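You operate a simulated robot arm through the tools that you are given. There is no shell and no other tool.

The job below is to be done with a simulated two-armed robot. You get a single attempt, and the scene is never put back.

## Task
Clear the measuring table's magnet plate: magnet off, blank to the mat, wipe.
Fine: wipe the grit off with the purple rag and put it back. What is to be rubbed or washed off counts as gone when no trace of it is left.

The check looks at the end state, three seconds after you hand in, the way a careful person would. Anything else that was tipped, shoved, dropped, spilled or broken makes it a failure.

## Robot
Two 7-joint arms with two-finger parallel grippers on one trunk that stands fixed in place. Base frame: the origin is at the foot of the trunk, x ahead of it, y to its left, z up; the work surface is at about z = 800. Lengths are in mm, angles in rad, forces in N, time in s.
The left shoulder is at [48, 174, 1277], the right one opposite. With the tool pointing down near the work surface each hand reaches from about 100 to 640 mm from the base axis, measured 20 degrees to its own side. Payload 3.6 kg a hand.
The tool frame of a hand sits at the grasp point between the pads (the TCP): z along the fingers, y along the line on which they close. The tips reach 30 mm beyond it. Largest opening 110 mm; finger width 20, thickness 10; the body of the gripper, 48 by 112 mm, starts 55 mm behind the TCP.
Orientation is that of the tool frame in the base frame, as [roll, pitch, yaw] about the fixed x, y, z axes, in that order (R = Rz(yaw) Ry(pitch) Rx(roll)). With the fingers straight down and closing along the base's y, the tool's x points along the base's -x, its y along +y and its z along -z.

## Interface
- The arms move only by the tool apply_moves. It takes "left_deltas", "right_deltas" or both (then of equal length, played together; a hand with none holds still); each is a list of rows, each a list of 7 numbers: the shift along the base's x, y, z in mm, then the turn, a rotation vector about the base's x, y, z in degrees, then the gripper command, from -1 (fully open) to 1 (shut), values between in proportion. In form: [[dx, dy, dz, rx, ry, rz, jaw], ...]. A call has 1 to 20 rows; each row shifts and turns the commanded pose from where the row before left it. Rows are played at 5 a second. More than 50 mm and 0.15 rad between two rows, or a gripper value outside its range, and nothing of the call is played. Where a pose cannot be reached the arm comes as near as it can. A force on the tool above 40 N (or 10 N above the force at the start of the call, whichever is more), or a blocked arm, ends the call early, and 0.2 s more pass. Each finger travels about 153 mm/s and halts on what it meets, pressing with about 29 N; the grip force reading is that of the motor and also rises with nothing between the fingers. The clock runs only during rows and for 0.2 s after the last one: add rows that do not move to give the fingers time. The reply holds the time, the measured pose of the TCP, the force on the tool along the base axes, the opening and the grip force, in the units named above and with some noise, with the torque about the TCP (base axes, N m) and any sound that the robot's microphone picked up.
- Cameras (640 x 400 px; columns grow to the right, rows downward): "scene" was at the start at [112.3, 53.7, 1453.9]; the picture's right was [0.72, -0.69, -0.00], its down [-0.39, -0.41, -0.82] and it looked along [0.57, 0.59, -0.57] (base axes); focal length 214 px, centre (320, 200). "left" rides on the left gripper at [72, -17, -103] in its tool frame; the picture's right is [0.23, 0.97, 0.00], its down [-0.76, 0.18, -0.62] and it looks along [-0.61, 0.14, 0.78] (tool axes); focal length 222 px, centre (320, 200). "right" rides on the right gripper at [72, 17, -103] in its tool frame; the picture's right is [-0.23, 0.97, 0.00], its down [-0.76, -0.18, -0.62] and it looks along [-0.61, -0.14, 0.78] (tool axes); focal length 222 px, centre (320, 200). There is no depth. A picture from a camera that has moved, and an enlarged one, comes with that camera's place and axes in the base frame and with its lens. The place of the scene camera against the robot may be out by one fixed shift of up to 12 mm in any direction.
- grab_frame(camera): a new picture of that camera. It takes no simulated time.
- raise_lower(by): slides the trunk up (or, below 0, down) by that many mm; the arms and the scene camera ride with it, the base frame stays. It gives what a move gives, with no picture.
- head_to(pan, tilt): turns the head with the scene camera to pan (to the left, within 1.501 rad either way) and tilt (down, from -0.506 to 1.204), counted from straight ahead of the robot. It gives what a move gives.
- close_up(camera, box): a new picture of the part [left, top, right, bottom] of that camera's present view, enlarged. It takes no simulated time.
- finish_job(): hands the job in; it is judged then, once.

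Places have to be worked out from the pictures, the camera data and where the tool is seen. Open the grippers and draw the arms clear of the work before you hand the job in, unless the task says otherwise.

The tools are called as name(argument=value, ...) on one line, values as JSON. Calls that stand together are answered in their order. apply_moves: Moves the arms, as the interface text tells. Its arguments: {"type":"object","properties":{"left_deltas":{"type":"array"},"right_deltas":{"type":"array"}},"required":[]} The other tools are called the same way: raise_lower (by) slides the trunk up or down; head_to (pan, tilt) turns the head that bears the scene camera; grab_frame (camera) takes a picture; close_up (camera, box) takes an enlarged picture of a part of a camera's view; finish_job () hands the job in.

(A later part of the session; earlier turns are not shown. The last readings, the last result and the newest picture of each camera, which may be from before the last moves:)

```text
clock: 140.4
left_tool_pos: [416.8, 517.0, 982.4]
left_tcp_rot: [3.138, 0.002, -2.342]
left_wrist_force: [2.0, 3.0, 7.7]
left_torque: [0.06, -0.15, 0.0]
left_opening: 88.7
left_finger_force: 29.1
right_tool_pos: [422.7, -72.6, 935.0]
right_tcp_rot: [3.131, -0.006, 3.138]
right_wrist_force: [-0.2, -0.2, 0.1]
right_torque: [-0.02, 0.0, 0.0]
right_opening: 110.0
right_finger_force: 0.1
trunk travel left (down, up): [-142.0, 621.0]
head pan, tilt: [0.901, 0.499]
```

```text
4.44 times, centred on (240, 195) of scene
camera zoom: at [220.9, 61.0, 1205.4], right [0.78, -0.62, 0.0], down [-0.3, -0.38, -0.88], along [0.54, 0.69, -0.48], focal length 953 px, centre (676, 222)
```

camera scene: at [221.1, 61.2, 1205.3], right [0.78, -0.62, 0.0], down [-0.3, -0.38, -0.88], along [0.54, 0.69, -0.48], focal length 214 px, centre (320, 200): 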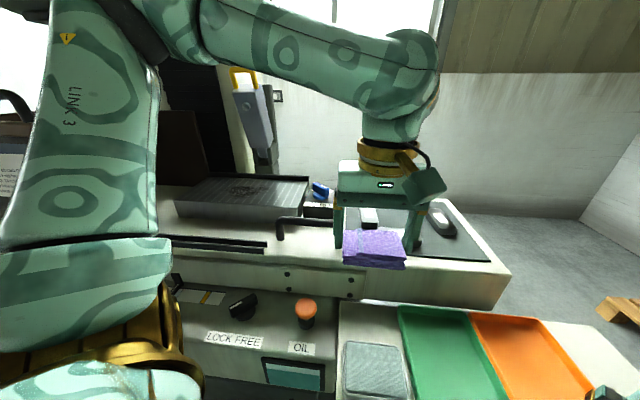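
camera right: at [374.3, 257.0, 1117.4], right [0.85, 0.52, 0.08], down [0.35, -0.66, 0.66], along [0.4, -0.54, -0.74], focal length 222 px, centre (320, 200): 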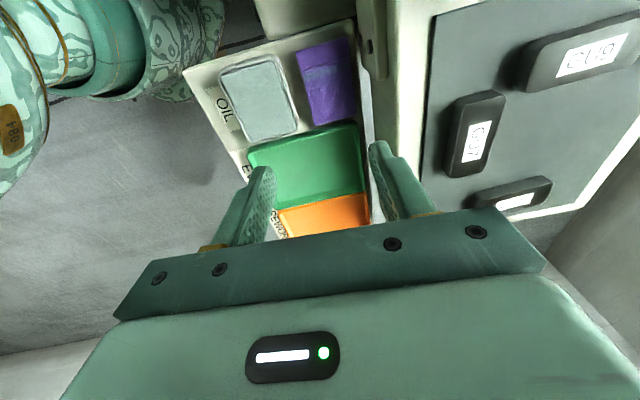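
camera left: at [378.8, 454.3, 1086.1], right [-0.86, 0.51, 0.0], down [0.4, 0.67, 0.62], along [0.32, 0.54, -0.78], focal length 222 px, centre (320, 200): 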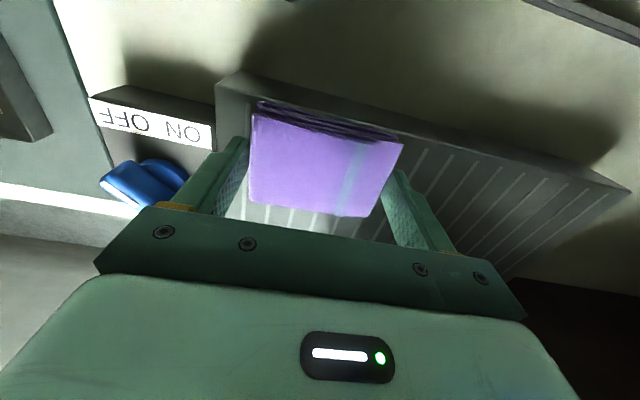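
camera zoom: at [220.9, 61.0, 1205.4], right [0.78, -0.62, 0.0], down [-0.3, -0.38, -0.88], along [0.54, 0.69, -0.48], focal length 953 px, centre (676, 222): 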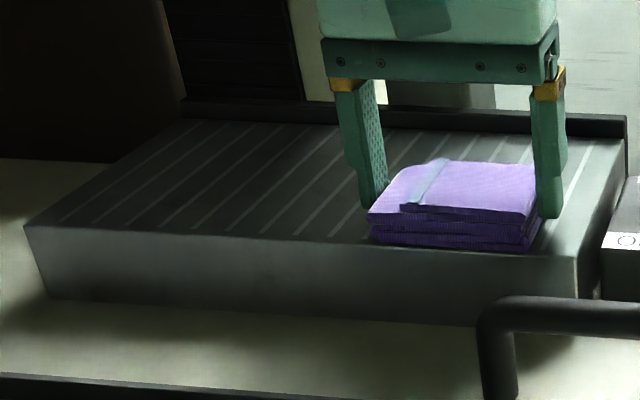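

The plate appears clean all over. I'll lift the rag off and take a careful look at the plate before returning the rag.

apply_moves(left_deltas=[[0, 0, 1, 0, 0, 0, 1], [0, 0, 2, 0, 0, 0, 1], [0, 0, 4, 0, 0, 0, 1], [0, 0, 6, 0, 0, 0, 1], [0, 0, 8, 0, 0, 0, 1], [0, 0, 8, 0, 0, 0, 1], [0, -3, 8, 0, 0, 0, 1], [2, -6, 4, 0, 0, 0, 1], [3, -10, 0, 0, 0, 0, 1], [4, -12, 0, 0, 0, 0, 1], [4, -12, 0, 0, 0, 0, 1], [4, -12, 0, 0, 0, 0, 1], [2, -8, 0, 0, 0, 0, 1], [1, -3, 0, 0, 0, 0, 1], [0, 0, 0, 0, 0, 0, 1]])

grab_frame(camera="left")

close_up(camera="scene", box=[170, 160, 320, 240])

close_up(camera="left", box=[380, 130, 640, 290])

```text
clock: 143.6
left_tool_pos: [437.0, 451.4, 1023.4]
left_tcp_rot: [3.138, 0.0, -2.342]
left_wrist_force: [-0.7, -0.1, -0.4]
left_torque: [0.05, 0.02, -0.01]
left_opening: 88.8
left_finger_force: 28.1
right_tool_pos: [423.3, -73.3, 933.9]
right_tcp_rot: [3.132, -0.007, 3.137]
right_wrist_force: [-0.3, 0.4, 0.6]
right_torque: [-0.03, 0.01, -0.02]
right_opening: 110.1
right_finger_force: 0.1
trunk travel left (down, up): [-142.0, 621.0]
head pan, tilt: [0.901, 0.499]
```

```text
taken
camera left: at [399.2, 388.0, 1127.2], right [-0.86, 0.51, 0.0], down [0.4, 0.67, 0.62], along [0.32, 0.54, -0.78], focal length 222 px, centre (320, 200)
```

left: 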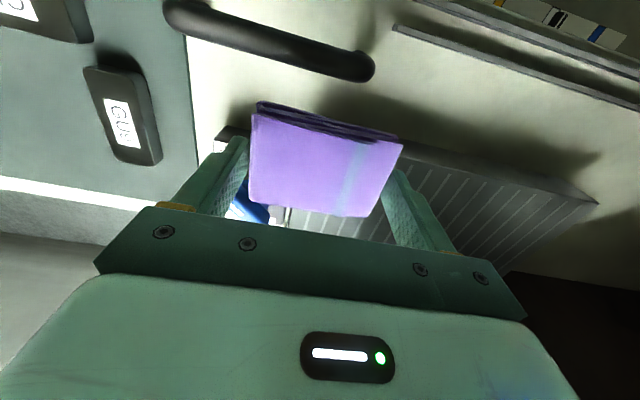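

```text
4.27 times, centred on (245, 200) of scene
camera zoom: at [221.1, 61.3, 1205.3], right [0.78, -0.62, 0.0], down [-0.3, -0.38, -0.88], along [0.54, 0.69, -0.48], focal length 915 px, centre (640, 200)
```

zoom: 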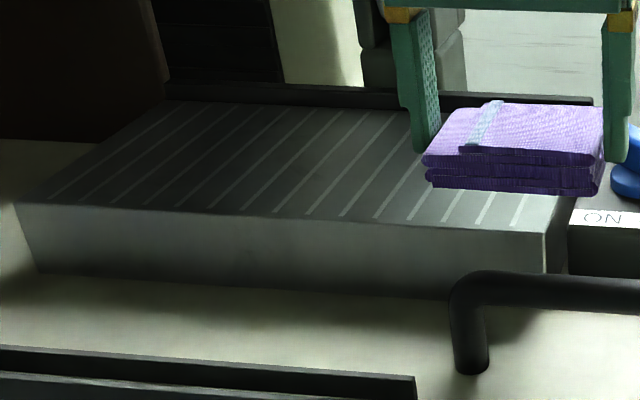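

```text
2.46 times, centred on (510, 210) of left
camera zoom: at [399.2, 388.0, 1127.2], right [-0.86, 0.51, 0.0], down [0.4, 0.67, 0.62], along [0.32, 0.54, -0.78], focal length 547 px, centre (-148, 175)
```

zoom: 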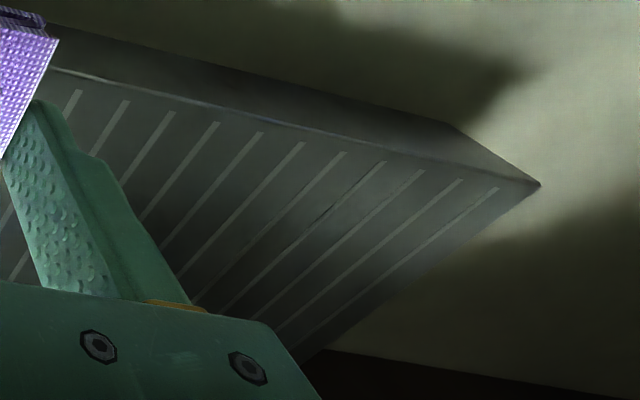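

The plate looks clean from here. I'll magnify the left half now, then shift the hand left for an unobstructed look at the right half.

close_up(camera="left", box=[420, 160, 560, 260])

close_up(camera="scene", box=[195, 175, 275, 220])

apply_moves(left_deltas=[[-2, 4, 0, 0, 0, 0, 1], [-5, 8, 0, 0, 0, 0, 1], [-8, 12, 0, 0, 0, 0, 1], [-8, 12, 0, 0, 0, 0, 1], [-8, 12, 0, 0, 0, 0, 1], [-8, 12, 0, 0, 0, 0, 1], [-8, 12, 0, 0, 0, 0, 1], [-8, 12, 0, 0, 0, 0, 1], [-8, 12, 0, 0, 0, 0, 1], [-8, 12, 0, 0, 0, 0, 1], [-6, 10, 0, 0, 0, 0, 1], [-3, 6, 0, 0, 0, 0, 1], [-1, 2, 0, 0, 0, 0, 1], [0, 0, 0, 0, 0, 0, 1]])

grab_frame(camera="left")

close_up(camera="left", box=[20, 20, 280, 210])

```text
4.00 times, centred on (490, 210) of left
camera zoom: at [399.2, 388.0, 1127.2], right [-0.86, 0.51, 0.0], down [0.4, 0.67, 0.62], along [0.32, 0.54, -0.78], focal length 888 px, centre (-360, 160)
```

zoom: 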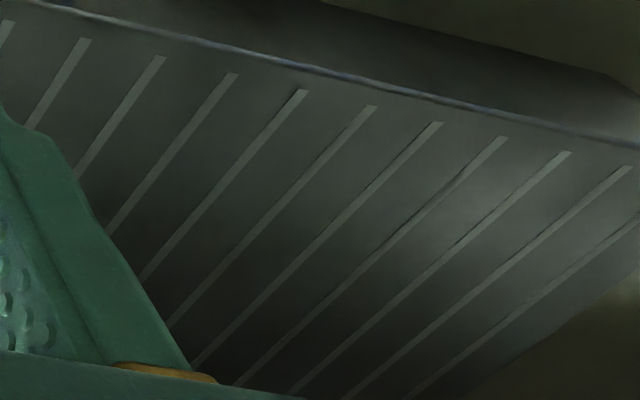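

```text
8.00 times, centred on (235, 198) of scene
camera zoom: at [221.1, 61.3, 1205.3], right [0.78, -0.62, 0.0], down [-0.3, -0.38, -0.88], along [0.54, 0.69, -0.48], focal length 1716 px, centre (1000, 220)
```

zoom: 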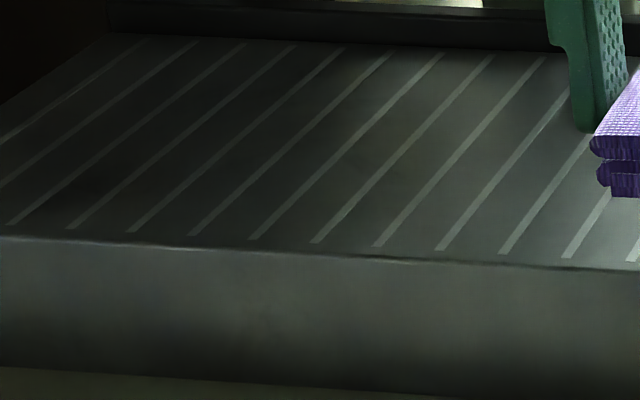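

```text
clock: 146.6
left_tool_pos: [355.2, 578.5, 1024.1]
left_tcp_rot: [3.14, 0.0, -2.34]
left_wrist_force: [-0.8, -0.2, 0.0]
left_torque: [0.01, 0.0, -0.01]
left_opening: 89.0
left_finger_force: 28.9
right_tool_pos: [422.4, -72.5, 935.1]
right_tcp_rot: [3.131, -0.007, 3.136]
right_wrist_force: [0.1, 0.0, -0.8]
right_torque: [-0.05, -0.02, -0.01]
right_opening: 110.0
right_finger_force: 0.1
trunk travel left (down, up): [-142.0, 621.0]
head pan, tilt: [0.901, 0.499]
```

```text
taken
camera left: at [317.9, 514.9, 1127.2], right [-0.86, 0.51, 0.0], down [0.4, 0.67, 0.62], along [0.32, 0.54, -0.78], focal length 222 px, centre (320, 200)
```

left: 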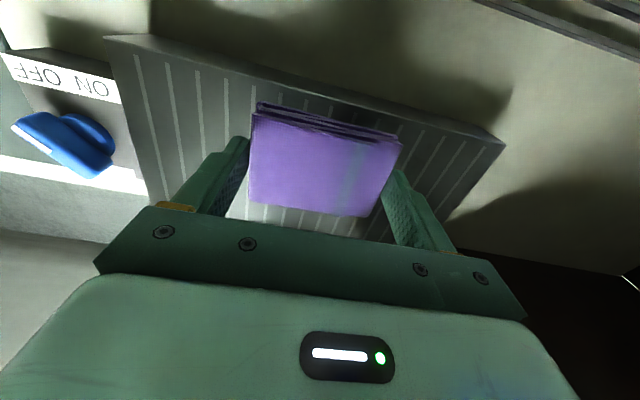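

```text
2.11 times, centred on (150, 115) of left
camera zoom: at [317.9, 514.9, 1127.2], right [-0.86, 0.51, 0.0], down [0.4, 0.67, 0.62], along [0.32, 0.54, -0.78], focal length 468 px, centre (678, 379)
```

zoom: 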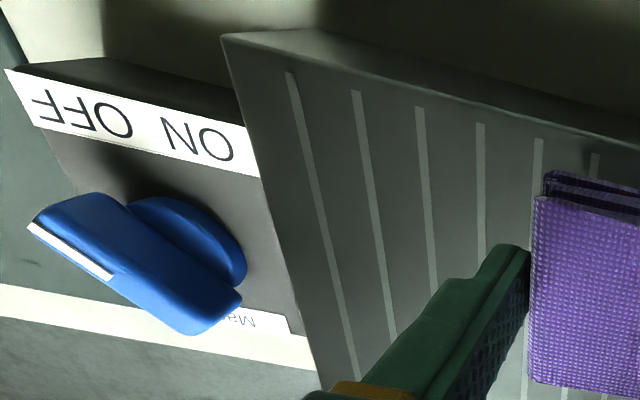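

Everything visible is clean. I'll double-check the rear strip near the rail, where some stripes look slightly duller.

close_up(camera="scene", box=[240, 168, 310, 212])

close_up(camera="scene", box=[190, 168, 260, 212])

```text
9.09 times, centred on (275, 190) of scene
camera zoom: at [221.1, 61.4, 1205.3], right [0.78, -0.62, 0.0], down [-0.3, -0.38, -0.88], along [0.54, 0.69, -0.48], focal length 1950 px, centre (729, 291)
```

zoom: 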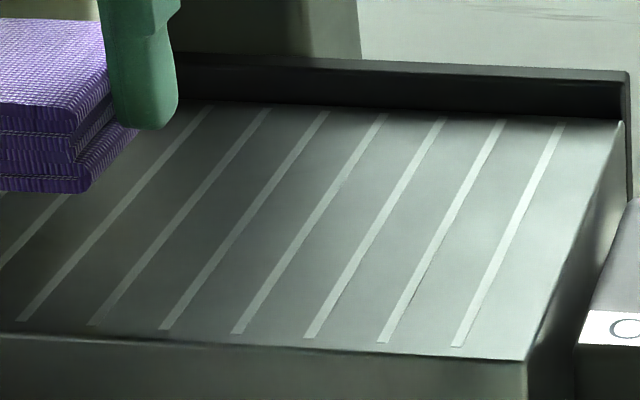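

```text
9.09 times, centred on (225, 190) of scene
camera zoom: at [221.1, 61.4, 1205.3], right [0.78, -0.62, 0.0], down [-0.3, -0.38, -0.88], along [0.54, 0.69, -0.48], focal length 1950 px, centre (1184, 291)
```

zoom: 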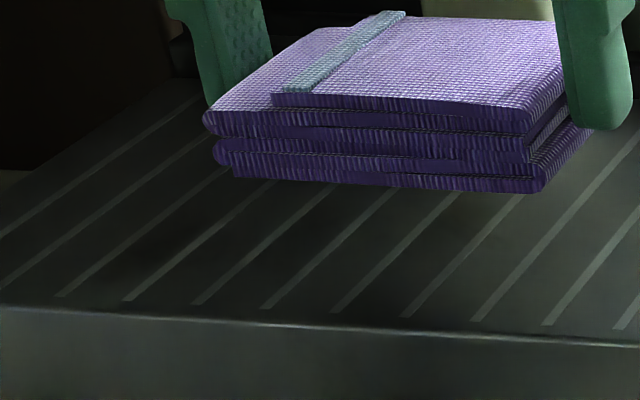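

Right half spotless; left looks uniform. For certainty I'll make one more pressed lateral pass along the rear strip (D≈101), from left to right.

apply_moves(left_deltas=[[2, 5, -2, 0, 0, 0, 1], [4, 9, -4, 0, 0, 0, 1], [5, 11, -5, 0, 0, 0, 1], [5, 11, -5, 0, 0, 0, 1], [5, 11, -5, 0, 0, 0, 1], [5, 11, -5, 0, 0, 0, 1], [4, 9, -5, 0, 0, 0, 1], [3, 6, -4, 0, 0, 0, 1], [0.6, 1.5, -2, 0, 0, 0, 1], [0, 0, -2, 0, 0, 0, 1], [0, 0, -1, 0, 0, 0, 1], [0, 0, -1, 0, 0, 0, 1], [0, 0, 0, 0, 0, 0, 1]])

```text
clock: 149.4
left_tool_pos: [387.7, 650.6, 984.7]
left_tcp_rot: [3.14, 0.003, -2.339]
left_wrist_force: [0.2, 0.6, -1.1]
left_torque: [0.0, 0.0, 0.02]
left_opening: 89.2
left_finger_force: 29.1
right_tool_pos: [420.1, -73.0, 935.4]
right_tcp_rot: [3.13, -0.004, 3.135]
right_wrist_force: [-0.6, 0.4, 0.4]
right_torque: [-0.01, -0.01, -0.01]
right_opening: 109.8
right_finger_force: 0.0
trunk travel left (down, up): [-142.0, 621.0]
head pan, tilt: [0.901, 0.499]
```

Just above the plate. Pressing down and sweeping to the right.

apply_moves(left_deltas=[[0, 0, -1, 0, 0, 0, 1], [0, 0, -1, 0, 0, 0, 1], [0, 0, -0.6, 0, 0, 0, 1], [2, -2, 0, 0, 0, 0, 1], [4, -4, 0, 0, 0, 0, 1], [5, -5, 0, 0, 0, 0, 1], [6, -6, 0, 0, 0, 0, 1], [6, -6, 0, 0, 0, 0, 1], [6, -6, 0, 0, 0, 0, 1], [6, -6, 0, 0, 0, 0, 1], [6, -6, 0, 0, 0, 0, 1], [6, -6, 0, 0, 0, 0, 1], [6, -6, 0, 0, 0, 0, 1], [6, -6, 0, 0, 0, 0, 1], [6, -6, 0, 0, 0, 0, 1], [5, -5, 0, 0, 0, 0, 1], [4, -4, 0, 0, 0, 0, 1], [2, -2, 0, 0, 0, 0, 1], [0, 0, 0, 0, 0, 0, 1]])

apply_moves(left_deltas=[[-2, -2, 0, 0, 0, 0, 1], [-4, -4, 0, 0, 0, 0, 1], [-5, -5, 0, 0, 0, 0, 1], [-5, -5, 0, 0, 0, 0, 1], [-5, -5, 0, 0, 0, 0, 1], [-3, -3, 0, 0, 0, 0, 1], [-3, 3, 0, 0, 0, 0, 1], [-5, 5, 0, 0, 0, 0, 1], [-6, 6, 0, 0, 0, 0, 1], [-6, 6, 0, 0, 0, 0, 1], [-6, 6, 0, 0, 0, 0, 1], [-6, 6, 0, 0, 0, 0, 1], [-6, 6, 0, 0, 0, 0, 1], [-6, 6, 0, 0, 0, 0, 1], [-6, 6, 0, 0, 0, 0, 1], [-6, 6, 0, 0, 0, 0, 1], [-5, 5, 0, 0, 0, 0, 1], [-3, 3, 0, 0, 0, 0, 1], [0, 0, 0, 0, 0, 0, 1]])

close_up(camera="scene", box=[170, 160, 320, 240])

```text
clock: 153.4
left_tool_pos: [463.9, 574.7, 981.5]
left_tcp_rot: [-3.141, 0.004, -2.34]
left_wrist_force: [-8.3, 6.9, 23.7]
left_torque: [0.27, 0.24, -0.01]
left_opening: 88.9
left_finger_force: 29.1
right_tool_pos: [420.8, -72.6, 935.5]
right_tcp_rot: [3.128, -0.005, 3.136]
right_wrist_force: [-0.1, 0.0, -0.2]
right_torque: [0.05, 0.04, -0.01]
right_opening: 109.9
right_finger_force: 0.1
trunk travel left (down, up): [-142.0, 621.0]
head pan, tilt: [0.901, 0.499]
```

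```text
clock: 157.4
left_tool_pos: [376.3, 614.2, 980.2]
left_tcp_rot: [3.139, 0.003, -2.34]
left_wrist_force: [3.9, -6.3, 16.0]
left_torque: [-0.28, -0.3, -0.08]
left_opening: 88.9
left_finger_force: 28.9
right_tool_pos: [422.1, -73.6, 934.2]
right_tcp_rot: [3.131, -0.006, 3.137]
right_wrist_force: [-0.2, -0.3, 0.7]
right_torque: [-0.02, 0.03, 0.0]
right_opening: 110.1
right_finger_force: 0.1
trunk travel left (down, up): [-142.0, 621.0]
head pan, tilt: [0.901, 0.499]
```

```text
4.27 times, centred on (245, 200) of scene
camera zoom: at [220.7, 59.1, 1205.6], right [0.78, -0.62, 0.0], down [-0.3, -0.37, -0.88], along [0.54, 0.69, -0.48], focal length 915 px, centre (640, 200)
```

zoom: 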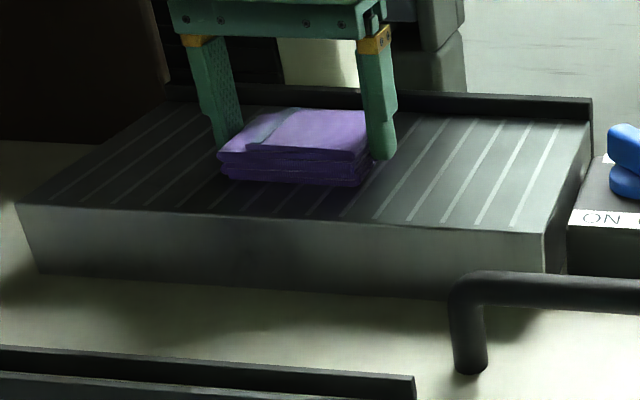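

The extra passes are done and the plate is uniform. Lifting the rag off and carrying it back along the same route.

apply_moves(left_deltas=[[0, 0, 1, 0, 0, 0, 1], [0, 0, 2, 0, 0, 0, 1], [0, 0, 4, 0, 0, 0, 1], [1, -2, 6, 0, 0, 0, 1], [2, -5, 8, 0, 0, 0, 1], [4, -9, 8, 0, 0, 0, 1], [5, -12, 8, 0, 0, 0, 1], [5, -12, 6, 0, 0, 0, 1], [5, -13, 0, 0, 0, 0, 1], [5, -13, 0, 0, 0, 0, 1], [5, -13, 0, 0, 0, 0, 1], [5, -13, 0, 0, 0, 0, 1], [5, -13, 0, 0, 0, 0, 1], [5, -13, 0, 0, 0, 0, 1], [5, -13, 0, 0, 0, 0, 1], [5, -13, 0, 0, 0, 0, 1], [4, -12, 0, 0, 0, 0, 1], [2, -8, 0, 0, 0, 0, 1], [0, -4, 0, 0, 0, 0, 1], [0, 0, 0, 0, 0, 0, 1]])

close_up(camera="scene", box=[170, 160, 320, 240])

close_up(camera="left", box=[380, 130, 640, 290])

grab_frame(camera="left")

```text
clock: 161.6
left_tool_pos: [442.0, 448.0, 1023.7]
left_tcp_rot: [3.138, 0.0, -2.339]
left_wrist_force: [0.9, 0.2, -1.2]
left_torque: [-0.03, 0.01, 0.02]
left_opening: 89.0
left_finger_force: 29.0
right_tool_pos: [422.5, -72.8, 934.5]
right_tcp_rot: [3.132, -0.007, 3.137]
right_wrist_force: [-0.3, 0.7, 0.1]
right_torque: [0.01, 0.01, 0.02]
right_opening: 109.8
right_finger_force: 0.0
trunk travel left (down, up): [-142.0, 621.0]
head pan, tilt: [0.901, 0.499]
```

```text
4.27 times, centred on (245, 200) of scene
camera zoom: at [221.2, 61.3, 1205.3], right [0.78, -0.62, 0.0], down [-0.3, -0.38, -0.88], along [0.54, 0.69, -0.48], focal length 915 px, centre (640, 200)
```

zoom: 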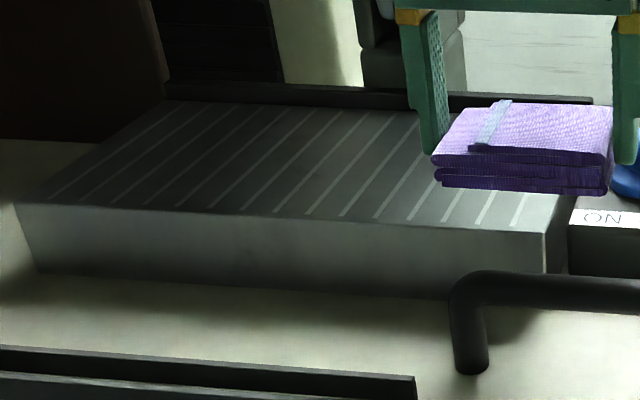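

```text
2.46 times, centred on (510, 210) of left
camera zoom: at [402.7, 384.6, 1126.5], right [-0.86, 0.51, 0.0], down [0.4, 0.67, 0.62], along [0.32, 0.54, -0.78], focal length 547 px, centre (-148, 175)
```

zoom: 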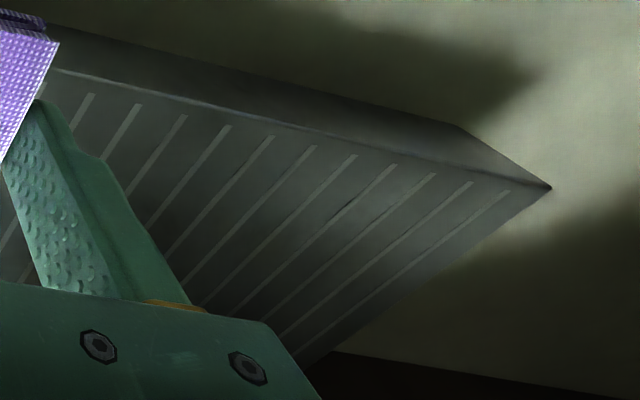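

```text
taken
camera left: at [402.7, 384.6, 1126.5], right [-0.86, 0.51, 0.0], down [0.4, 0.67, 0.62], along [0.32, 0.54, -0.78], focal length 222 px, centre (320, 200)
```

left: 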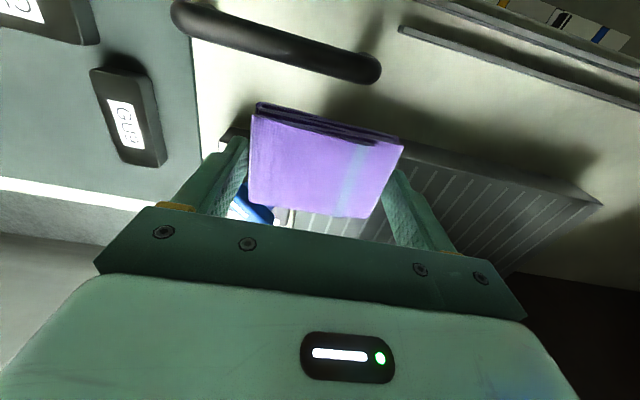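

The plate is clean everywhere I can see. Carrying the rag back above its place.

apply_moves(left_deltas=[[0, -2, 0, 0, 0, 0, 1], [-0.5, -5, 0, 0, 0, 0, 1], [-0.5, -8, 0, 0, 0, 0, 1], [-0.5, -12, 0, 0, 0, 0, 1], [-0.5, -14, 0, 0, 0, 0, 1], [-0.5, -14, 0, 0, 0, 0, 1], [-0.5, -14, 0, 0, 0, 0, 1], [-0.5, -14, 0, 0, 0, 0, 1], [-0.5, -14, 0, 0, 0, 0, 1], [-0.5, -14, 0, 0, 0, 0, 1], [-0.5, -14, -1, 0, 0, 0, 1], [-0.5, -14, -2, 0, 0, 0, 1], [-0.5, -14, -2, 0, 0, 0, 1], [-0.5, -14, -2, 0, 0, 0, 1], [-0.5, -14, -2, 0, 0, 0, 1], [-0.5, -14, -2, 0, 0, 0, 1], [-0.5, -14, -2, 0, 0, 0, 1], [-0.5, -11, -1, 0, 0, 0, 1], [-0.3, -6.7, 0, 0, 0, 0, 1], [-0.3, -3, 0, 0, 0, 0, 1]])

apply_moves(left_deltas=[[0, 0, -2, 0, 0, 0, 1], [0, 0, -5, 0, 0, 0, 1], [0, 0, -8, 0, 0, 0, 1], [0, 0, -12, 0, 0, 0, 1], [0, 0, -12, 0, 0, 0, 1], [0, 0, -12, 0, 0, 0, 1], [0, 0, -12, 0, 0, 0, 1], [0, 0, -12, 0, 0, 0, 1], [0, 0, -12, 0, 0, 0, 1], [0, 0, -12, 0, 0, 0, 1], [0, 0, -12, 0, 0, 0, 1], [0, 0, -10, 0, 0, 0, 1], [0, 0, -6, 0, 0, 0, 1], [0, 0, -2, 0, 0, 0, 1], [0, 0, 0, 0, 0, 0, 1]])

grab_frame(camera="left")

close_up(camera="scene", box=[320, 260, 440, 400])

```text
clock: 165.8
left_tool_pos: [431.9, 218.0, 1008.6]
left_tcp_rot: [3.138, 0.0, -2.34]
left_wrist_force: [0.1, 0.3, -0.6]
left_torque: [0.02, 0.01, 0.04]
left_opening: 89.0
left_finger_force: 28.3
right_tool_pos: [422.7, -72.4, 934.5]
right_tcp_rot: [3.133, -0.007, 3.134]
right_wrist_force: [0.5, -0.6, 0.4]
right_torque: [-0.01, -0.03, 0.0]
right_opening: 110.1
right_finger_force: 0.0
trunk travel left (down, up): [-142.0, 621.0]
head pan, tilt: [0.901, 0.499]
```

```text
clock: 169.0
left_tool_pos: [432.4, 218.5, 879.5]
left_tcp_rot: [3.137, 0.0, -2.341]
left_wrist_force: [-0.5, -0.2, -0.4]
left_torque: [-0.01, 0.0, 0.01]
left_opening: 89.2
left_finger_force: 29.3
right_tool_pos: [422.6, -71.2, 934.4]
right_tcp_rot: [3.131, -0.006, 3.136]
right_wrist_force: [-0.1, 0.5, -0.6]
right_torque: [0.02, 0.02, -0.02]
right_opening: 110.1
right_finger_force: 0.0
trunk travel left (down, up): [-142.0, 621.0]
head pan, tilt: [0.901, 0.499]
```

```text
taken
camera left: at [393.8, 154.9, 983.1], right [-0.86, 0.51, 0.0], down [0.4, 0.67, 0.62], along [0.32, 0.54, -0.78], focal length 222 px, centre (320, 200)
```

left: 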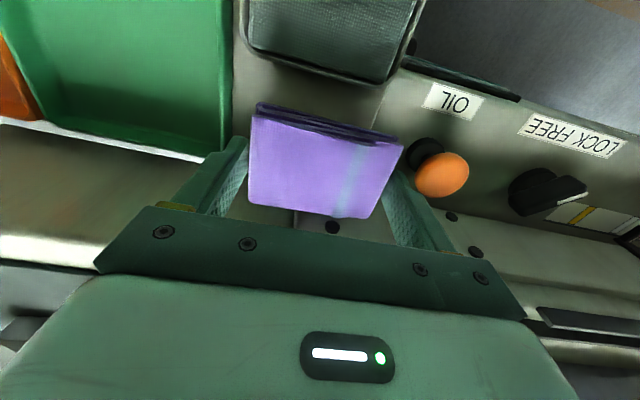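

```text
2.86 times, centred on (380, 330) of scene
camera zoom: at [221.2, 61.2, 1205.3], right [0.78, -0.62, 0.0], down [-0.3, -0.38, -0.88], along [0.54, 0.69, -0.48], focal length 613 px, centre (149, -171)
```

zoom: 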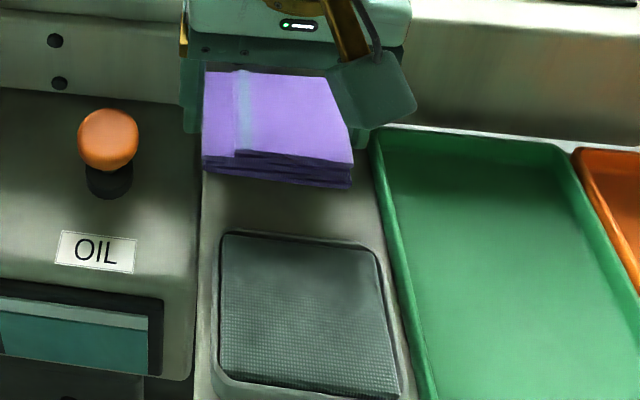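

Right above its place, about 40 mm up. Lowering to the panel, with fine steps at the end.

apply_moves(left_deltas=[[0.5, 0, -4, 0, 0, 0, 1], [0.5, 0, -8, 0, 0, 0, 1], [0, 0, -10, 0, 0, 0, 1], [0, 0, -8, 0, 0, 0, 1], [0, 0, -4, 0, 0, 0, 1], [0, 0, -2, 0, 0, 0, 1], [0, 0, -1, 0, 0, 0, 1], [0, 0, -1, 0, 0, 0, 1], [0, 0, -1, 0, 0, 0, 1], [0, 0, 0, 0, 0, 0, 1]])

```text
clock: 171.2
left_tool_pos: [432.9, 218.9, 841.4]
left_tcp_rot: [3.138, 0.0, -2.341]
left_wrist_force: [0.3, 0.6, -1.0]
left_torque: [-0.01, -0.02, 0.0]
left_opening: 88.9
left_finger_force: 28.9
right_tool_pos: [422.7, -72.9, 935.6]
right_tcp_rot: [3.131, -0.007, 3.135]
right_wrist_force: [-0.1, 0.1, -0.4]
right_torque: [0.01, -0.01, -0.01]
right_opening: 110.1
right_finger_force: 0.1
trunk travel left (down, up): [-142.0, 621.0]
head pan, tilt: [0.901, 0.499]
```

No load yet at z 841; continuing 1 mm at a time.

apply_moves(left_deltas=[[0, 0, -1, 0, 0, 0, 1], [0, 0, -1, 0, 0, 0, 1], [0, 0, -1, 0, 0, 0, 1], [0, 0, -1, 0, 0, 0, 1], [0, 0, 0, 0, 0, 0, 1]])

```text
clock: 172.4
left_tool_pos: [432.7, 218.5, 837.2]
left_tcp_rot: [3.137, -0.001, -2.339]
left_wrist_force: [-0.3, -0.4, -1.0]
left_torque: [-0.02, 0.0, 0.0]
left_opening: 89.2
left_finger_force: 29.3
right_tool_pos: [422.4, -73.0, 934.2]
right_tcp_rot: [3.132, -0.006, 3.136]
right_wrist_force: [-0.6, 0.0, 0.0]
right_torque: [0.0, 0.02, 0.02]
right_opening: 110.0
right_finger_force: 0.1
trunk travel left (down, up): [-142.0, 621.0]
head pan, tilt: [0.901, 0.499]
```

apply_moves(left_deltas=[[0, 0, -0.7, 0, 0, 0, 1], [0, 0, -0.7, 0, 0, 0, 1], [0, 0, -0.7, 0, 0, 0, 1], [0, 0, 0, 0, 0, 0, 1]])

close_up(camera="scene", box=[320, 280, 440, 400])

```text
clock: 173.4
left_tool_pos: [432.4, 217.3, 835.5]
left_tcp_rot: [3.141, 0.005, -2.34]
left_wrist_force: [0.1, 3.8, 21.9]
left_torque: [0.12, 0.12, 0.02]
left_opening: 89.0
left_finger_force: 29.1
right_tool_pos: [422.3, -72.6, 934.8]
right_tcp_rot: [3.131, -0.005, 3.135]
right_wrist_force: [0.4, -0.4, 0.7]
right_torque: [0.0, 0.0, 0.01]
right_opening: 109.8
right_finger_force: 0.1
trunk travel left (down, up): [-142.0, 621.0]
head pan, tilt: [0.901, 0.499]
```

```text
3.33 times, centred on (380, 340) of scene
camera zoom: at [219.8, 60.9, 1205.8], right [0.78, -0.62, 0.0], down [-0.3, -0.38, -0.88], along [0.55, 0.69, -0.48], focal length 715 px, centre (120, -267)
```

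zoom: 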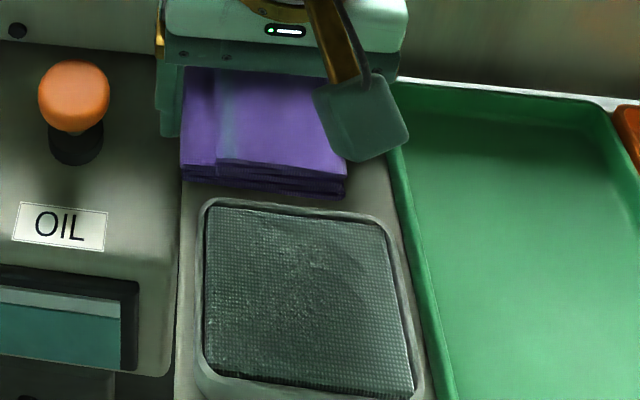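

The rag is down on the panel (22 N). I'll relieve the pressure, open to 104 mm and lift the hand straight up.

apply_moves(left_deltas=[[0, 0, 1.5, 0, 0, 0, 1], [0, 0, 0, 0, 0, 0, -0.7], [0, 0, 0, 0, 0, 0, -0.89], [0, 0, 0, 0, 0, 0, -0.89], [0, 0, 0, 0, 0, 0, -0.89], [0, 0, 6, 0, 0, 0, -0.89], [0, 0, 15, 0, 0, 0, -0.89], [0, 0, 25, 0, 0, 0, -0.89], [0, 0, 25, 0, 0, 0, -0.89], [0, 0, 0, 0, 0, 0, -0.89]])

grab_frame(camera="left")

close_up(camera="scene", box=[320, 280, 440, 400])

```text
clock: 175.6
left_tool_pos: [433.3, 219.1, 907.6]
left_tcp_rot: [3.139, 0.001, -2.34]
left_wrist_force: [-0.3, -0.7, 0.2]
left_torque: [-0.01, 0.0, 0.0]
left_opening: 104.0
left_finger_force: 0.1
right_tool_pos: [422.1, -72.2, 934.7]
right_tcp_rot: [3.131, -0.006, 3.137]
right_wrist_force: [-1.0, 0.2, -0.9]
right_torque: [0.02, -0.05, -0.03]
right_opening: 110.0
right_finger_force: 0.0
trunk travel left (down, up): [-142.0, 621.0]
head pan, tilt: [0.901, 0.499]
```

```text
taken
camera left: at [394.4, 155.8, 1010.7], right [-0.86, 0.51, 0.0], down [0.4, 0.67, 0.62], along [0.32, 0.54, -0.78], focal length 222 px, centre (320, 200)
```

left: 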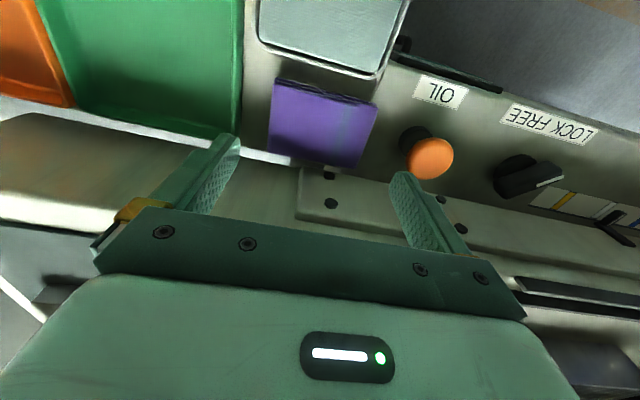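

```text
3.33 times, centred on (380, 340) of scene
camera zoom: at [221.4, 61.2, 1205.2], right [0.78, -0.62, 0.0], down [-0.3, -0.38, -0.88], along [0.54, 0.69, -0.48], focal length 715 px, centre (120, -267)
```

zoom: 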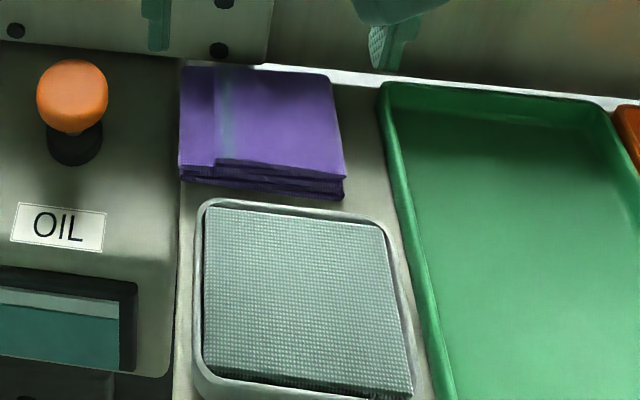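

The rag is back flat; it only needs the 13 mm shift to the right to be where it was. I'll close the fingers, press on its top and drag it back.

apply_moves(left_deltas=[[0, 0, 0, 0, 0, 0, 0], [0, 0, 0, 0, 0, 0, 1], [0, 0, 0, 0, 0, 0, 1], [0, 0, 0, 0, 0, 0, 1], [-0.5, -0.5, -20, 0, 0, 0, 1], [0, 0, -20, 0, 0, 0, 1], [0, 0, -6, 0, 0, 0, 1], [0, 0, -2, 0, 0, 0, 1], [0, 0, -1, 0, 0, 0, 1], [0, 0, -1, 0, 0, 0, 1], [0, 0, 0, 0, 0, 0, 1]])

close_up(camera="left", box=[200, 60, 460, 220])

```text
clock: 178.0
left_tool_pos: [433.5, 217.4, 855.4]
left_tcp_rot: [3.139, 0.0, -2.341]
left_wrist_force: [-0.2, 0.4, 0.0]
left_torque: [0.0, -0.01, 0.0]
left_opening: 0.0
left_finger_force: 28.9
right_tool_pos: [421.3, -73.3, 934.0]
right_tcp_rot: [3.131, -0.007, 3.136]
right_wrist_force: [0.3, 0.0, 0.0]
right_torque: [-0.02, 0.0, 0.01]
right_opening: 110.1
right_finger_force: 0.2
trunk travel left (down, up): [-142.0, 621.0]
head pan, tilt: [0.901, 0.499]
```

```text
2.46 times, centred on (330, 140) of left
camera zoom: at [394.0, 154.4, 961.1], right [-0.86, 0.51, 0.0], down [0.4, 0.67, 0.62], along [0.32, 0.54, -0.78], focal length 547 px, centre (295, 348)
```

zoom: 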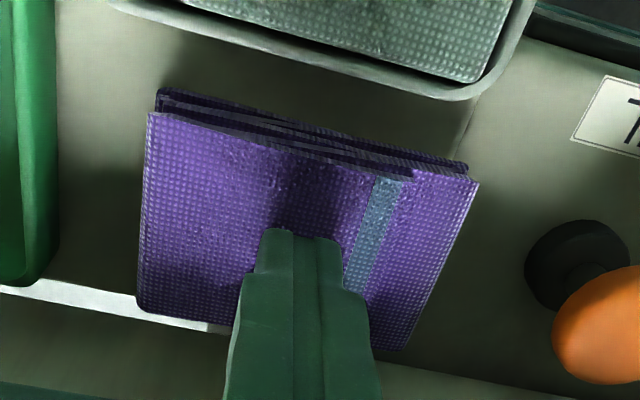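

Almost touching. A couple more 1 mm steps to contact.

apply_moves(left_deltas=[[0, 0, -1, 0, 0, 0, 1], [0, 0, -1, 0, 0, 0, 1], [0, 0, -0.7, 0, 0, 0, 1], [0, 0, 0, 0, 0, 0, 1]])

```text
clock: 179.0
left_tool_pos: [432.1, 217.4, 856.0]
left_tcp_rot: [3.141, 0.003, -2.342]
left_wrist_force: [1.2, 4.4, 22.1]
left_torque: [0.07, -0.04, -0.03]
left_opening: 0.0
left_finger_force: 28.7
right_tool_pos: [421.6, -73.0, 935.3]
right_tcp_rot: [3.131, -0.005, 3.137]
right_wrist_force: [0.4, -0.1, -0.6]
right_torque: [0.01, -0.04, 0.02]
right_opening: 110.0
right_finger_force: 0.1
trunk travel left (down, up): [-142.0, 621.0]
head pan, tilt: [0.901, 0.499]
```

Contact at 22 N. Dragging 13 mm to the right now.

apply_moves(left_deltas=[[0.8, -0.8, 0, 0, 0, 0, 1], [1.1, -1.1, 0, 0, 0, 0, 1], [1.1, -1.1, 0, 0, 0, 0, 1], [1.1, -1.1, 0, 0, 0, 0, 1], [1.1, -1.1, 0, 0, 0, 0, 1], [1.1, -1.1, 0, 0, 0, 0, 1], [1.1, -1.1, 0, 0, 0, 0, 1], [1.1, -1.1, 0, 0, 0, 0, 1], [0.9, -0.9, 0, 0, 0, 0, 1], [0, 0, 0, 0, 0, 0, 1]])

close_up(camera="left", box=[200, 60, 460, 220])

close_up(camera="scene", box=[320, 280, 440, 400])

```text
clock: 181.2
left_tool_pos: [440.8, 208.4, 855.4]
left_tcp_rot: [-3.141, 0.005, -2.339]
left_wrist_force: [-10.6, 9.2, 32.0]
left_torque: [0.2, 0.32, 0.01]
left_opening: 0.0
left_finger_force: 29.0
right_tool_pos: [419.5, -72.6, 935.2]
right_tcp_rot: [3.132, -0.003, 3.138]
right_wrist_force: [-0.1, -0.4, -0.2]
right_torque: [-0.02, 0.01, 0.02]
right_opening: 110.0
right_finger_force: 0.1
trunk travel left (down, up): [-142.0, 621.0]
head pan, tilt: [0.901, 0.499]
```

```text
2.46 times, centred on (330, 140) of left
camera zoom: at [400.9, 145.2, 959.8], right [-0.86, 0.51, 0.0], down [0.4, 0.67, 0.63], along [0.32, 0.54, -0.78], focal length 547 px, centre (295, 348)
```

zoom: 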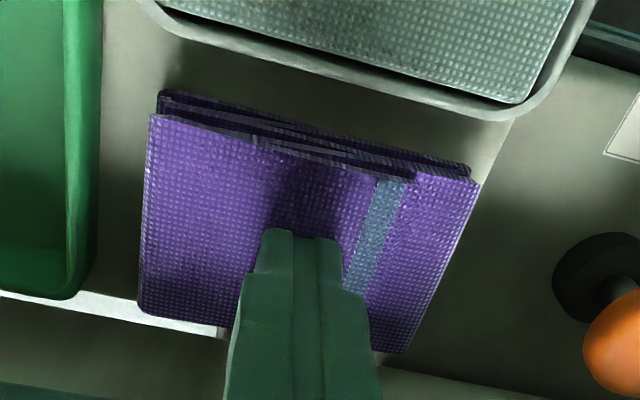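

```text
3.33 times, centred on (380, 340) of scene
camera zoom: at [217.7, 61.2, 1206.1], right [0.78, -0.62, 0.0], down [-0.29, -0.38, -0.88], along [0.55, 0.69, -0.48], focal length 715 px, centre (120, -267)
```

zoom: 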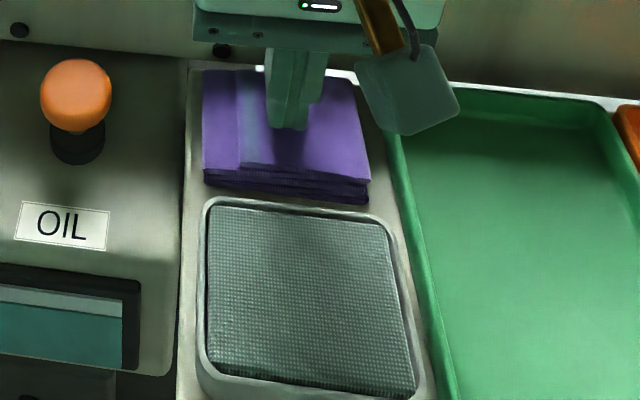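

The rag is back at its original position. Lifting the hand straight off.

apply_moves(left_deltas=[[-0.8, 0.8, 2, 0, 0, 0, 1], [0, 0, 8, 0, 0, 0, 1], [0, 0, 25, 0, 0, 0, 1], [0, 0, 30, 0, 0, 0, 0.5], [0, 0, 30, 0, 0, 0, 0], [0, 0, 30, 0, 0, 0, 0], [0, 0, 0, 0, 0, 0, 0]])

grab_frame(camera="left")

close_up(camera="scene", box=[320, 280, 440, 400])

grab_frame(camera="scene")

```text
clock: 182.8
left_tool_pos: [440.8, 207.7, 979.4]
left_tcp_rot: [3.14, 0.0, -2.34]
left_wrist_force: [0.3, 0.1, -0.3]
left_torque: [0.01, 0.01, -0.02]
left_opening: 54.7
left_finger_force: 0.1
right_tool_pos: [422.4, -72.5, 935.3]
right_tcp_rot: [3.13, -0.006, 3.135]
right_wrist_force: [0.5, -0.4, -0.9]
right_torque: [0.0, 0.0, 0.03]
right_opening: 109.9
right_finger_force: 0.1
trunk travel left (down, up): [-142.0, 621.0]
head pan, tilt: [0.901, 0.499]
```

```text
taken
camera left: at [403.1, 145.1, 1082.7], right [-0.86, 0.51, 0.0], down [0.4, 0.67, 0.62], along [0.32, 0.54, -0.78], focal length 222 px, centre (320, 200)
```

left: 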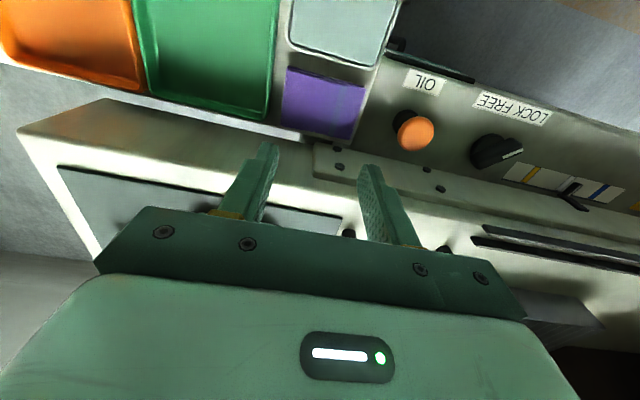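

```text
3.33 times, centred on (380, 340) of scene
camera zoom: at [221.4, 61.2, 1205.2], right [0.78, -0.62, 0.0], down [-0.3, -0.38, -0.88], along [0.54, 0.69, -0.48], focal length 715 px, centre (120, -267)
```

zoom: 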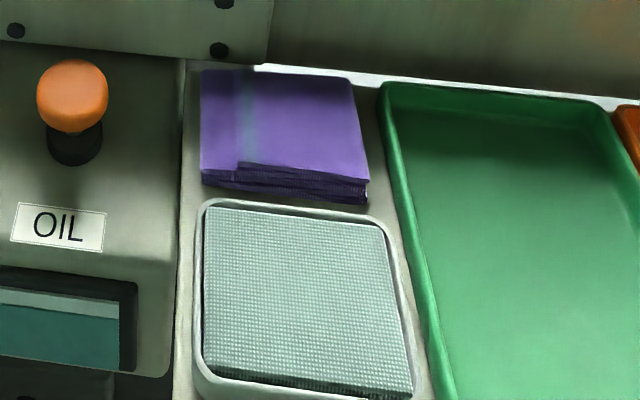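

```text
taken
camera scene: at [221.4, 61.2, 1205.2], right [0.78, -0.62, 0.0], down [-0.3, -0.38, -0.88], along [0.54, 0.69, -0.48], focal length 214 px, centre (320, 200)
```

scene: 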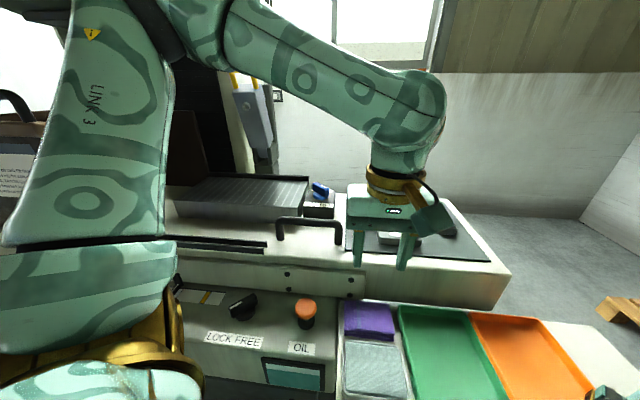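

The rag is back within about a millimetre or two of where it lay. Next a final inspection flight of the left camera over the plate.

apply_moves(left_deltas=[[0, 0, 25, 0, 0, 0, 0], [0, 15, 25, 0, 0, 0, 0], [0, 35, 0, 0, 0, 0, 0], [0, 40, 0, 0, 0, 0, 0], [0, 40, 0, 0, 0, 0, -0.5], [0, 40, 0, 0, 0, 0, -1], [-5, 40, 0, 0, 0, 0, -1], [-5, 40, 0, 0, 0, 0, -1], [-5, 30, 0, 0, 0, 0, -1], [0, 0, 0, 0, 0, 0, -1]])

grab_frame(camera="left")

close_up(camera="left", box=[200, 50, 420, 210])

close_up(camera="left", box=[380, 90, 620, 250])

```text
clock: 185.0
left_tool_pos: [426.2, 488.7, 1029.8]
left_tcp_rot: [3.139, 0.0, -2.342]
left_wrist_force: [-0.6, 0.2, 0.9]
left_torque: [-0.01, 0.0, 0.01]
left_opening: 110.2
left_finger_force: 0.0
right_tool_pos: [423.4, -74.2, 934.4]
right_tcp_rot: [3.131, -0.005, 3.137]
right_wrist_force: [-0.9, 0.4, 0.1]
right_torque: [0.01, -0.02, 0.02]
right_opening: 110.1
right_finger_force: 0.0
trunk travel left (down, up): [-142.0, 621.0]
head pan, tilt: [0.901, 0.499]
```

```text
taken
camera left: at [387.0, 426.1, 1132.5], right [-0.86, 0.51, 0.0], down [0.4, 0.67, 0.62], along [0.32, 0.54, -0.78], focal length 222 px, centre (320, 200)
```

left: 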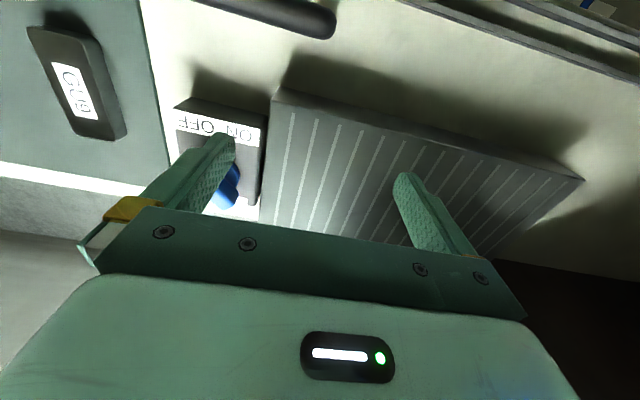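

```text
2.50 times, centred on (310, 130) of left
camera zoom: at [387.0, 426.1, 1132.5], right [-0.86, 0.51, 0.0], down [0.4, 0.67, 0.62], along [0.32, 0.54, -0.78], focal length 555 px, centre (345, 375)
```

zoom: 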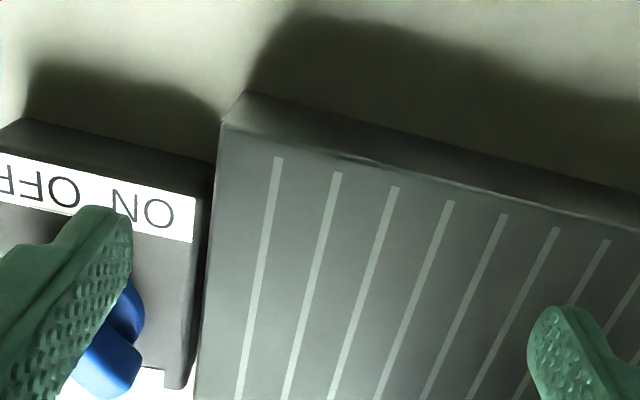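

```text
2.50 times, centred on (500, 170) of left
camera zoom: at [387.0, 426.1, 1132.5], right [-0.86, 0.51, 0.0], down [0.4, 0.67, 0.62], along [0.32, 0.54, -0.78], focal length 555 px, centre (-130, 275)
```

zoom: 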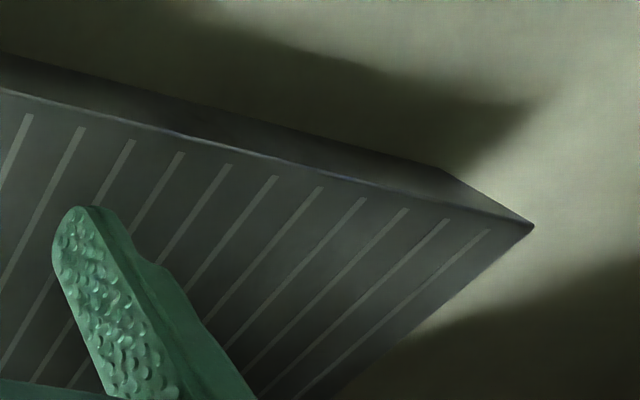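

Clean from here. One closer look at the middle and rear of the plate, where the grit was.

apply_moves(left_deltas=[[-8, 20, 0, 0, 0, 0, -1], [-10, 25, 0, 0, 0, 0, -1], [-10, 25, 0, 0, 0, 0, -1], [-8, 20, 0, 0, 0, 0, -1], [0, 0, 0, 0, 0, 0, -1]])

close_up(camera="left", box=[190, 20, 430, 220])

close_up(camera="left", box=[400, 30, 600, 200])

close_up(camera="scene", box=[330, 180, 500, 280])

```text
clock: 186.2
left_tool_pos: [389.7, 578.9, 1027.5]
left_tcp_rot: [3.14, 0.001, -2.342]
left_wrist_force: [0.2, 0.1, -0.3]
left_torque: [0.0, 0.01, -0.01]
left_opening: 110.1
left_finger_force: 0.0
right_tool_pos: [422.5, -72.3, 933.4]
right_tcp_rot: [3.131, -0.005, 3.136]
right_wrist_force: [1.3, -0.9, -0.9]
right_torque: [0.0, -0.01, 0.02]
right_opening: 109.9
right_finger_force: 0.1
trunk travel left (down, up): [-142.0, 621.0]
head pan, tilt: [0.901, 0.499]
```

```text
2.00 times, centred on (310, 120) of left
camera zoom: at [351.2, 515.9, 1133.1], right [-0.86, 0.51, 0.0], down [0.4, 0.67, 0.62], along [0.32, 0.54, -0.78], focal length 444 px, centre (340, 360)
```

zoom: 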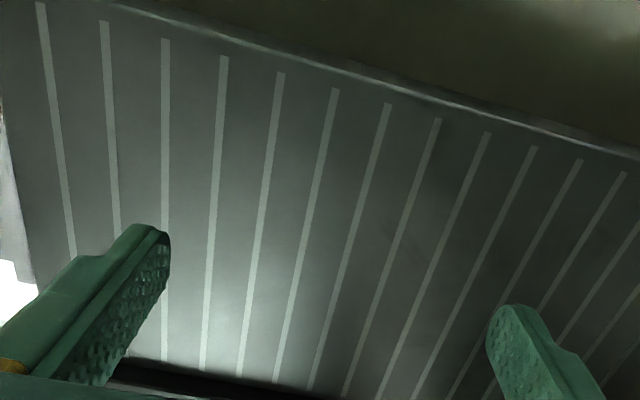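

```text
2.35 times, centred on (500, 115) of left
camera zoom: at [351.2, 515.9, 1133.1], right [-0.86, 0.51, 0.0], down [0.4, 0.67, 0.62], along [0.32, 0.54, -0.78], focal length 523 px, centre (-104, 400)
```

zoom: 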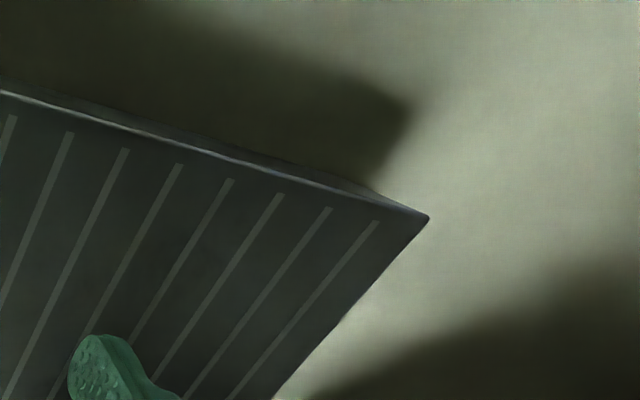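

```text
3.76 times, centred on (415, 230) of scene
camera zoom: at [221.1, 61.2, 1205.3], right [0.78, -0.62, 0.0], down [-0.3, -0.38, -0.88], along [0.54, 0.69, -0.48], focal length 807 px, centre (-38, 87)
```

zoom: 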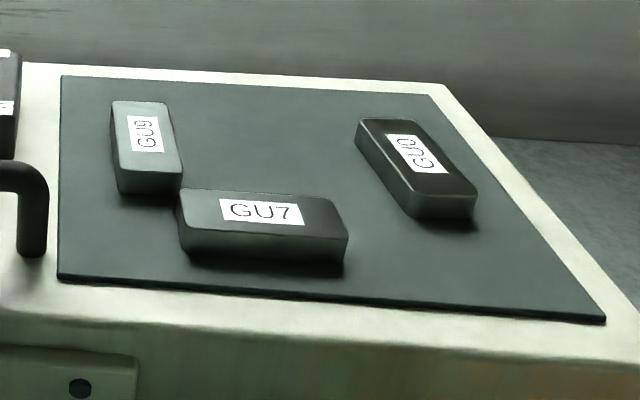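

The plate is spotless, and all three blanks sit apart on the mat. Now I draw the arms clear: first the left hand back from the plate, then the trunk up toward its starting height.

apply_moves(left_deltas=[[8, -20, 0, 0, 0, 0, -1], [10, -25, 0, 0, 0, 0, -1], [10, -25, 0, 0, 0, 0, -1], [10, -25, 0, 0, 0, 0, -1], [8, -25, 0, 0, 0, 0, -1], [0, -20, 0, 0, 0, 0, -1], [0, 0, 0, 0, 0, 0, -1]])

raise_lower(by=130)

grab_frame(camera="scene")

```text
clock: 187.8
left_tool_pos: [437.0, 440.4, 1028.0]
left_tcp_rot: [3.138, -0.002, -2.34]
left_wrist_force: [-0.5, -0.5, 0.0]
left_torque: [-0.02, -0.02, -0.01]
left_opening: 109.9
left_finger_force: 0.0
right_tool_pos: [423.2, -72.2, 935.2]
right_tcp_rot: [3.131, -0.007, 3.137]
right_wrist_force: [0.6, -0.2, -0.6]
right_torque: [0.01, -0.01, 0.0]
right_opening: 110.1
right_finger_force: 0.0
trunk travel left (down, up): [-142.0, 621.0]
head pan, tilt: [0.901, 0.499]
```

```text
clock: 189.3
left_tool_pos: [436.7, 439.7, 1159.1]
left_tcp_rot: [3.139, -0.001, -2.342]
left_wrist_force: [0.9, 0.0, -0.8]
left_torque: [0.03, 0.01, -0.02]
left_opening: 110.1
left_finger_force: 0.0
right_tool_pos: [424.0, -72.6, 1064.4]
right_tcp_rot: [3.131, -0.009, 3.136]
right_wrist_force: [0.2, 0.1, 0.2]
right_torque: [-0.03, 0.0, -0.02]
right_opening: 109.6
right_finger_force: 0.0
trunk travel left (down, up): [-272.0, 491.0]
head pan, tilt: [0.901, 0.499]
```

```text
taken
camera scene: at [152.8, 61.3, 1340.8], right [0.78, -0.62, 0.0], down [-0.3, -0.38, -0.88], along [0.54, 0.69, -0.48], focal length 214 px, centre (320, 200)
```

scene: 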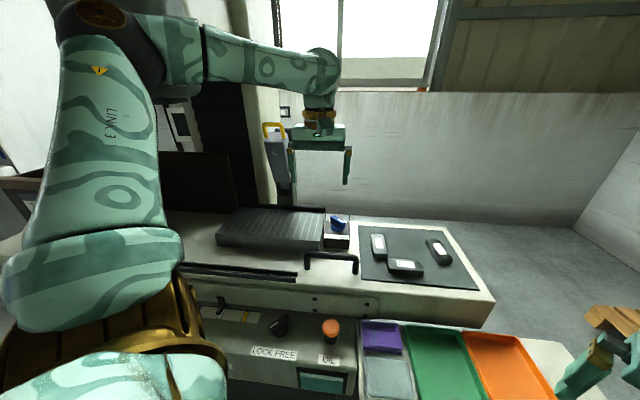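

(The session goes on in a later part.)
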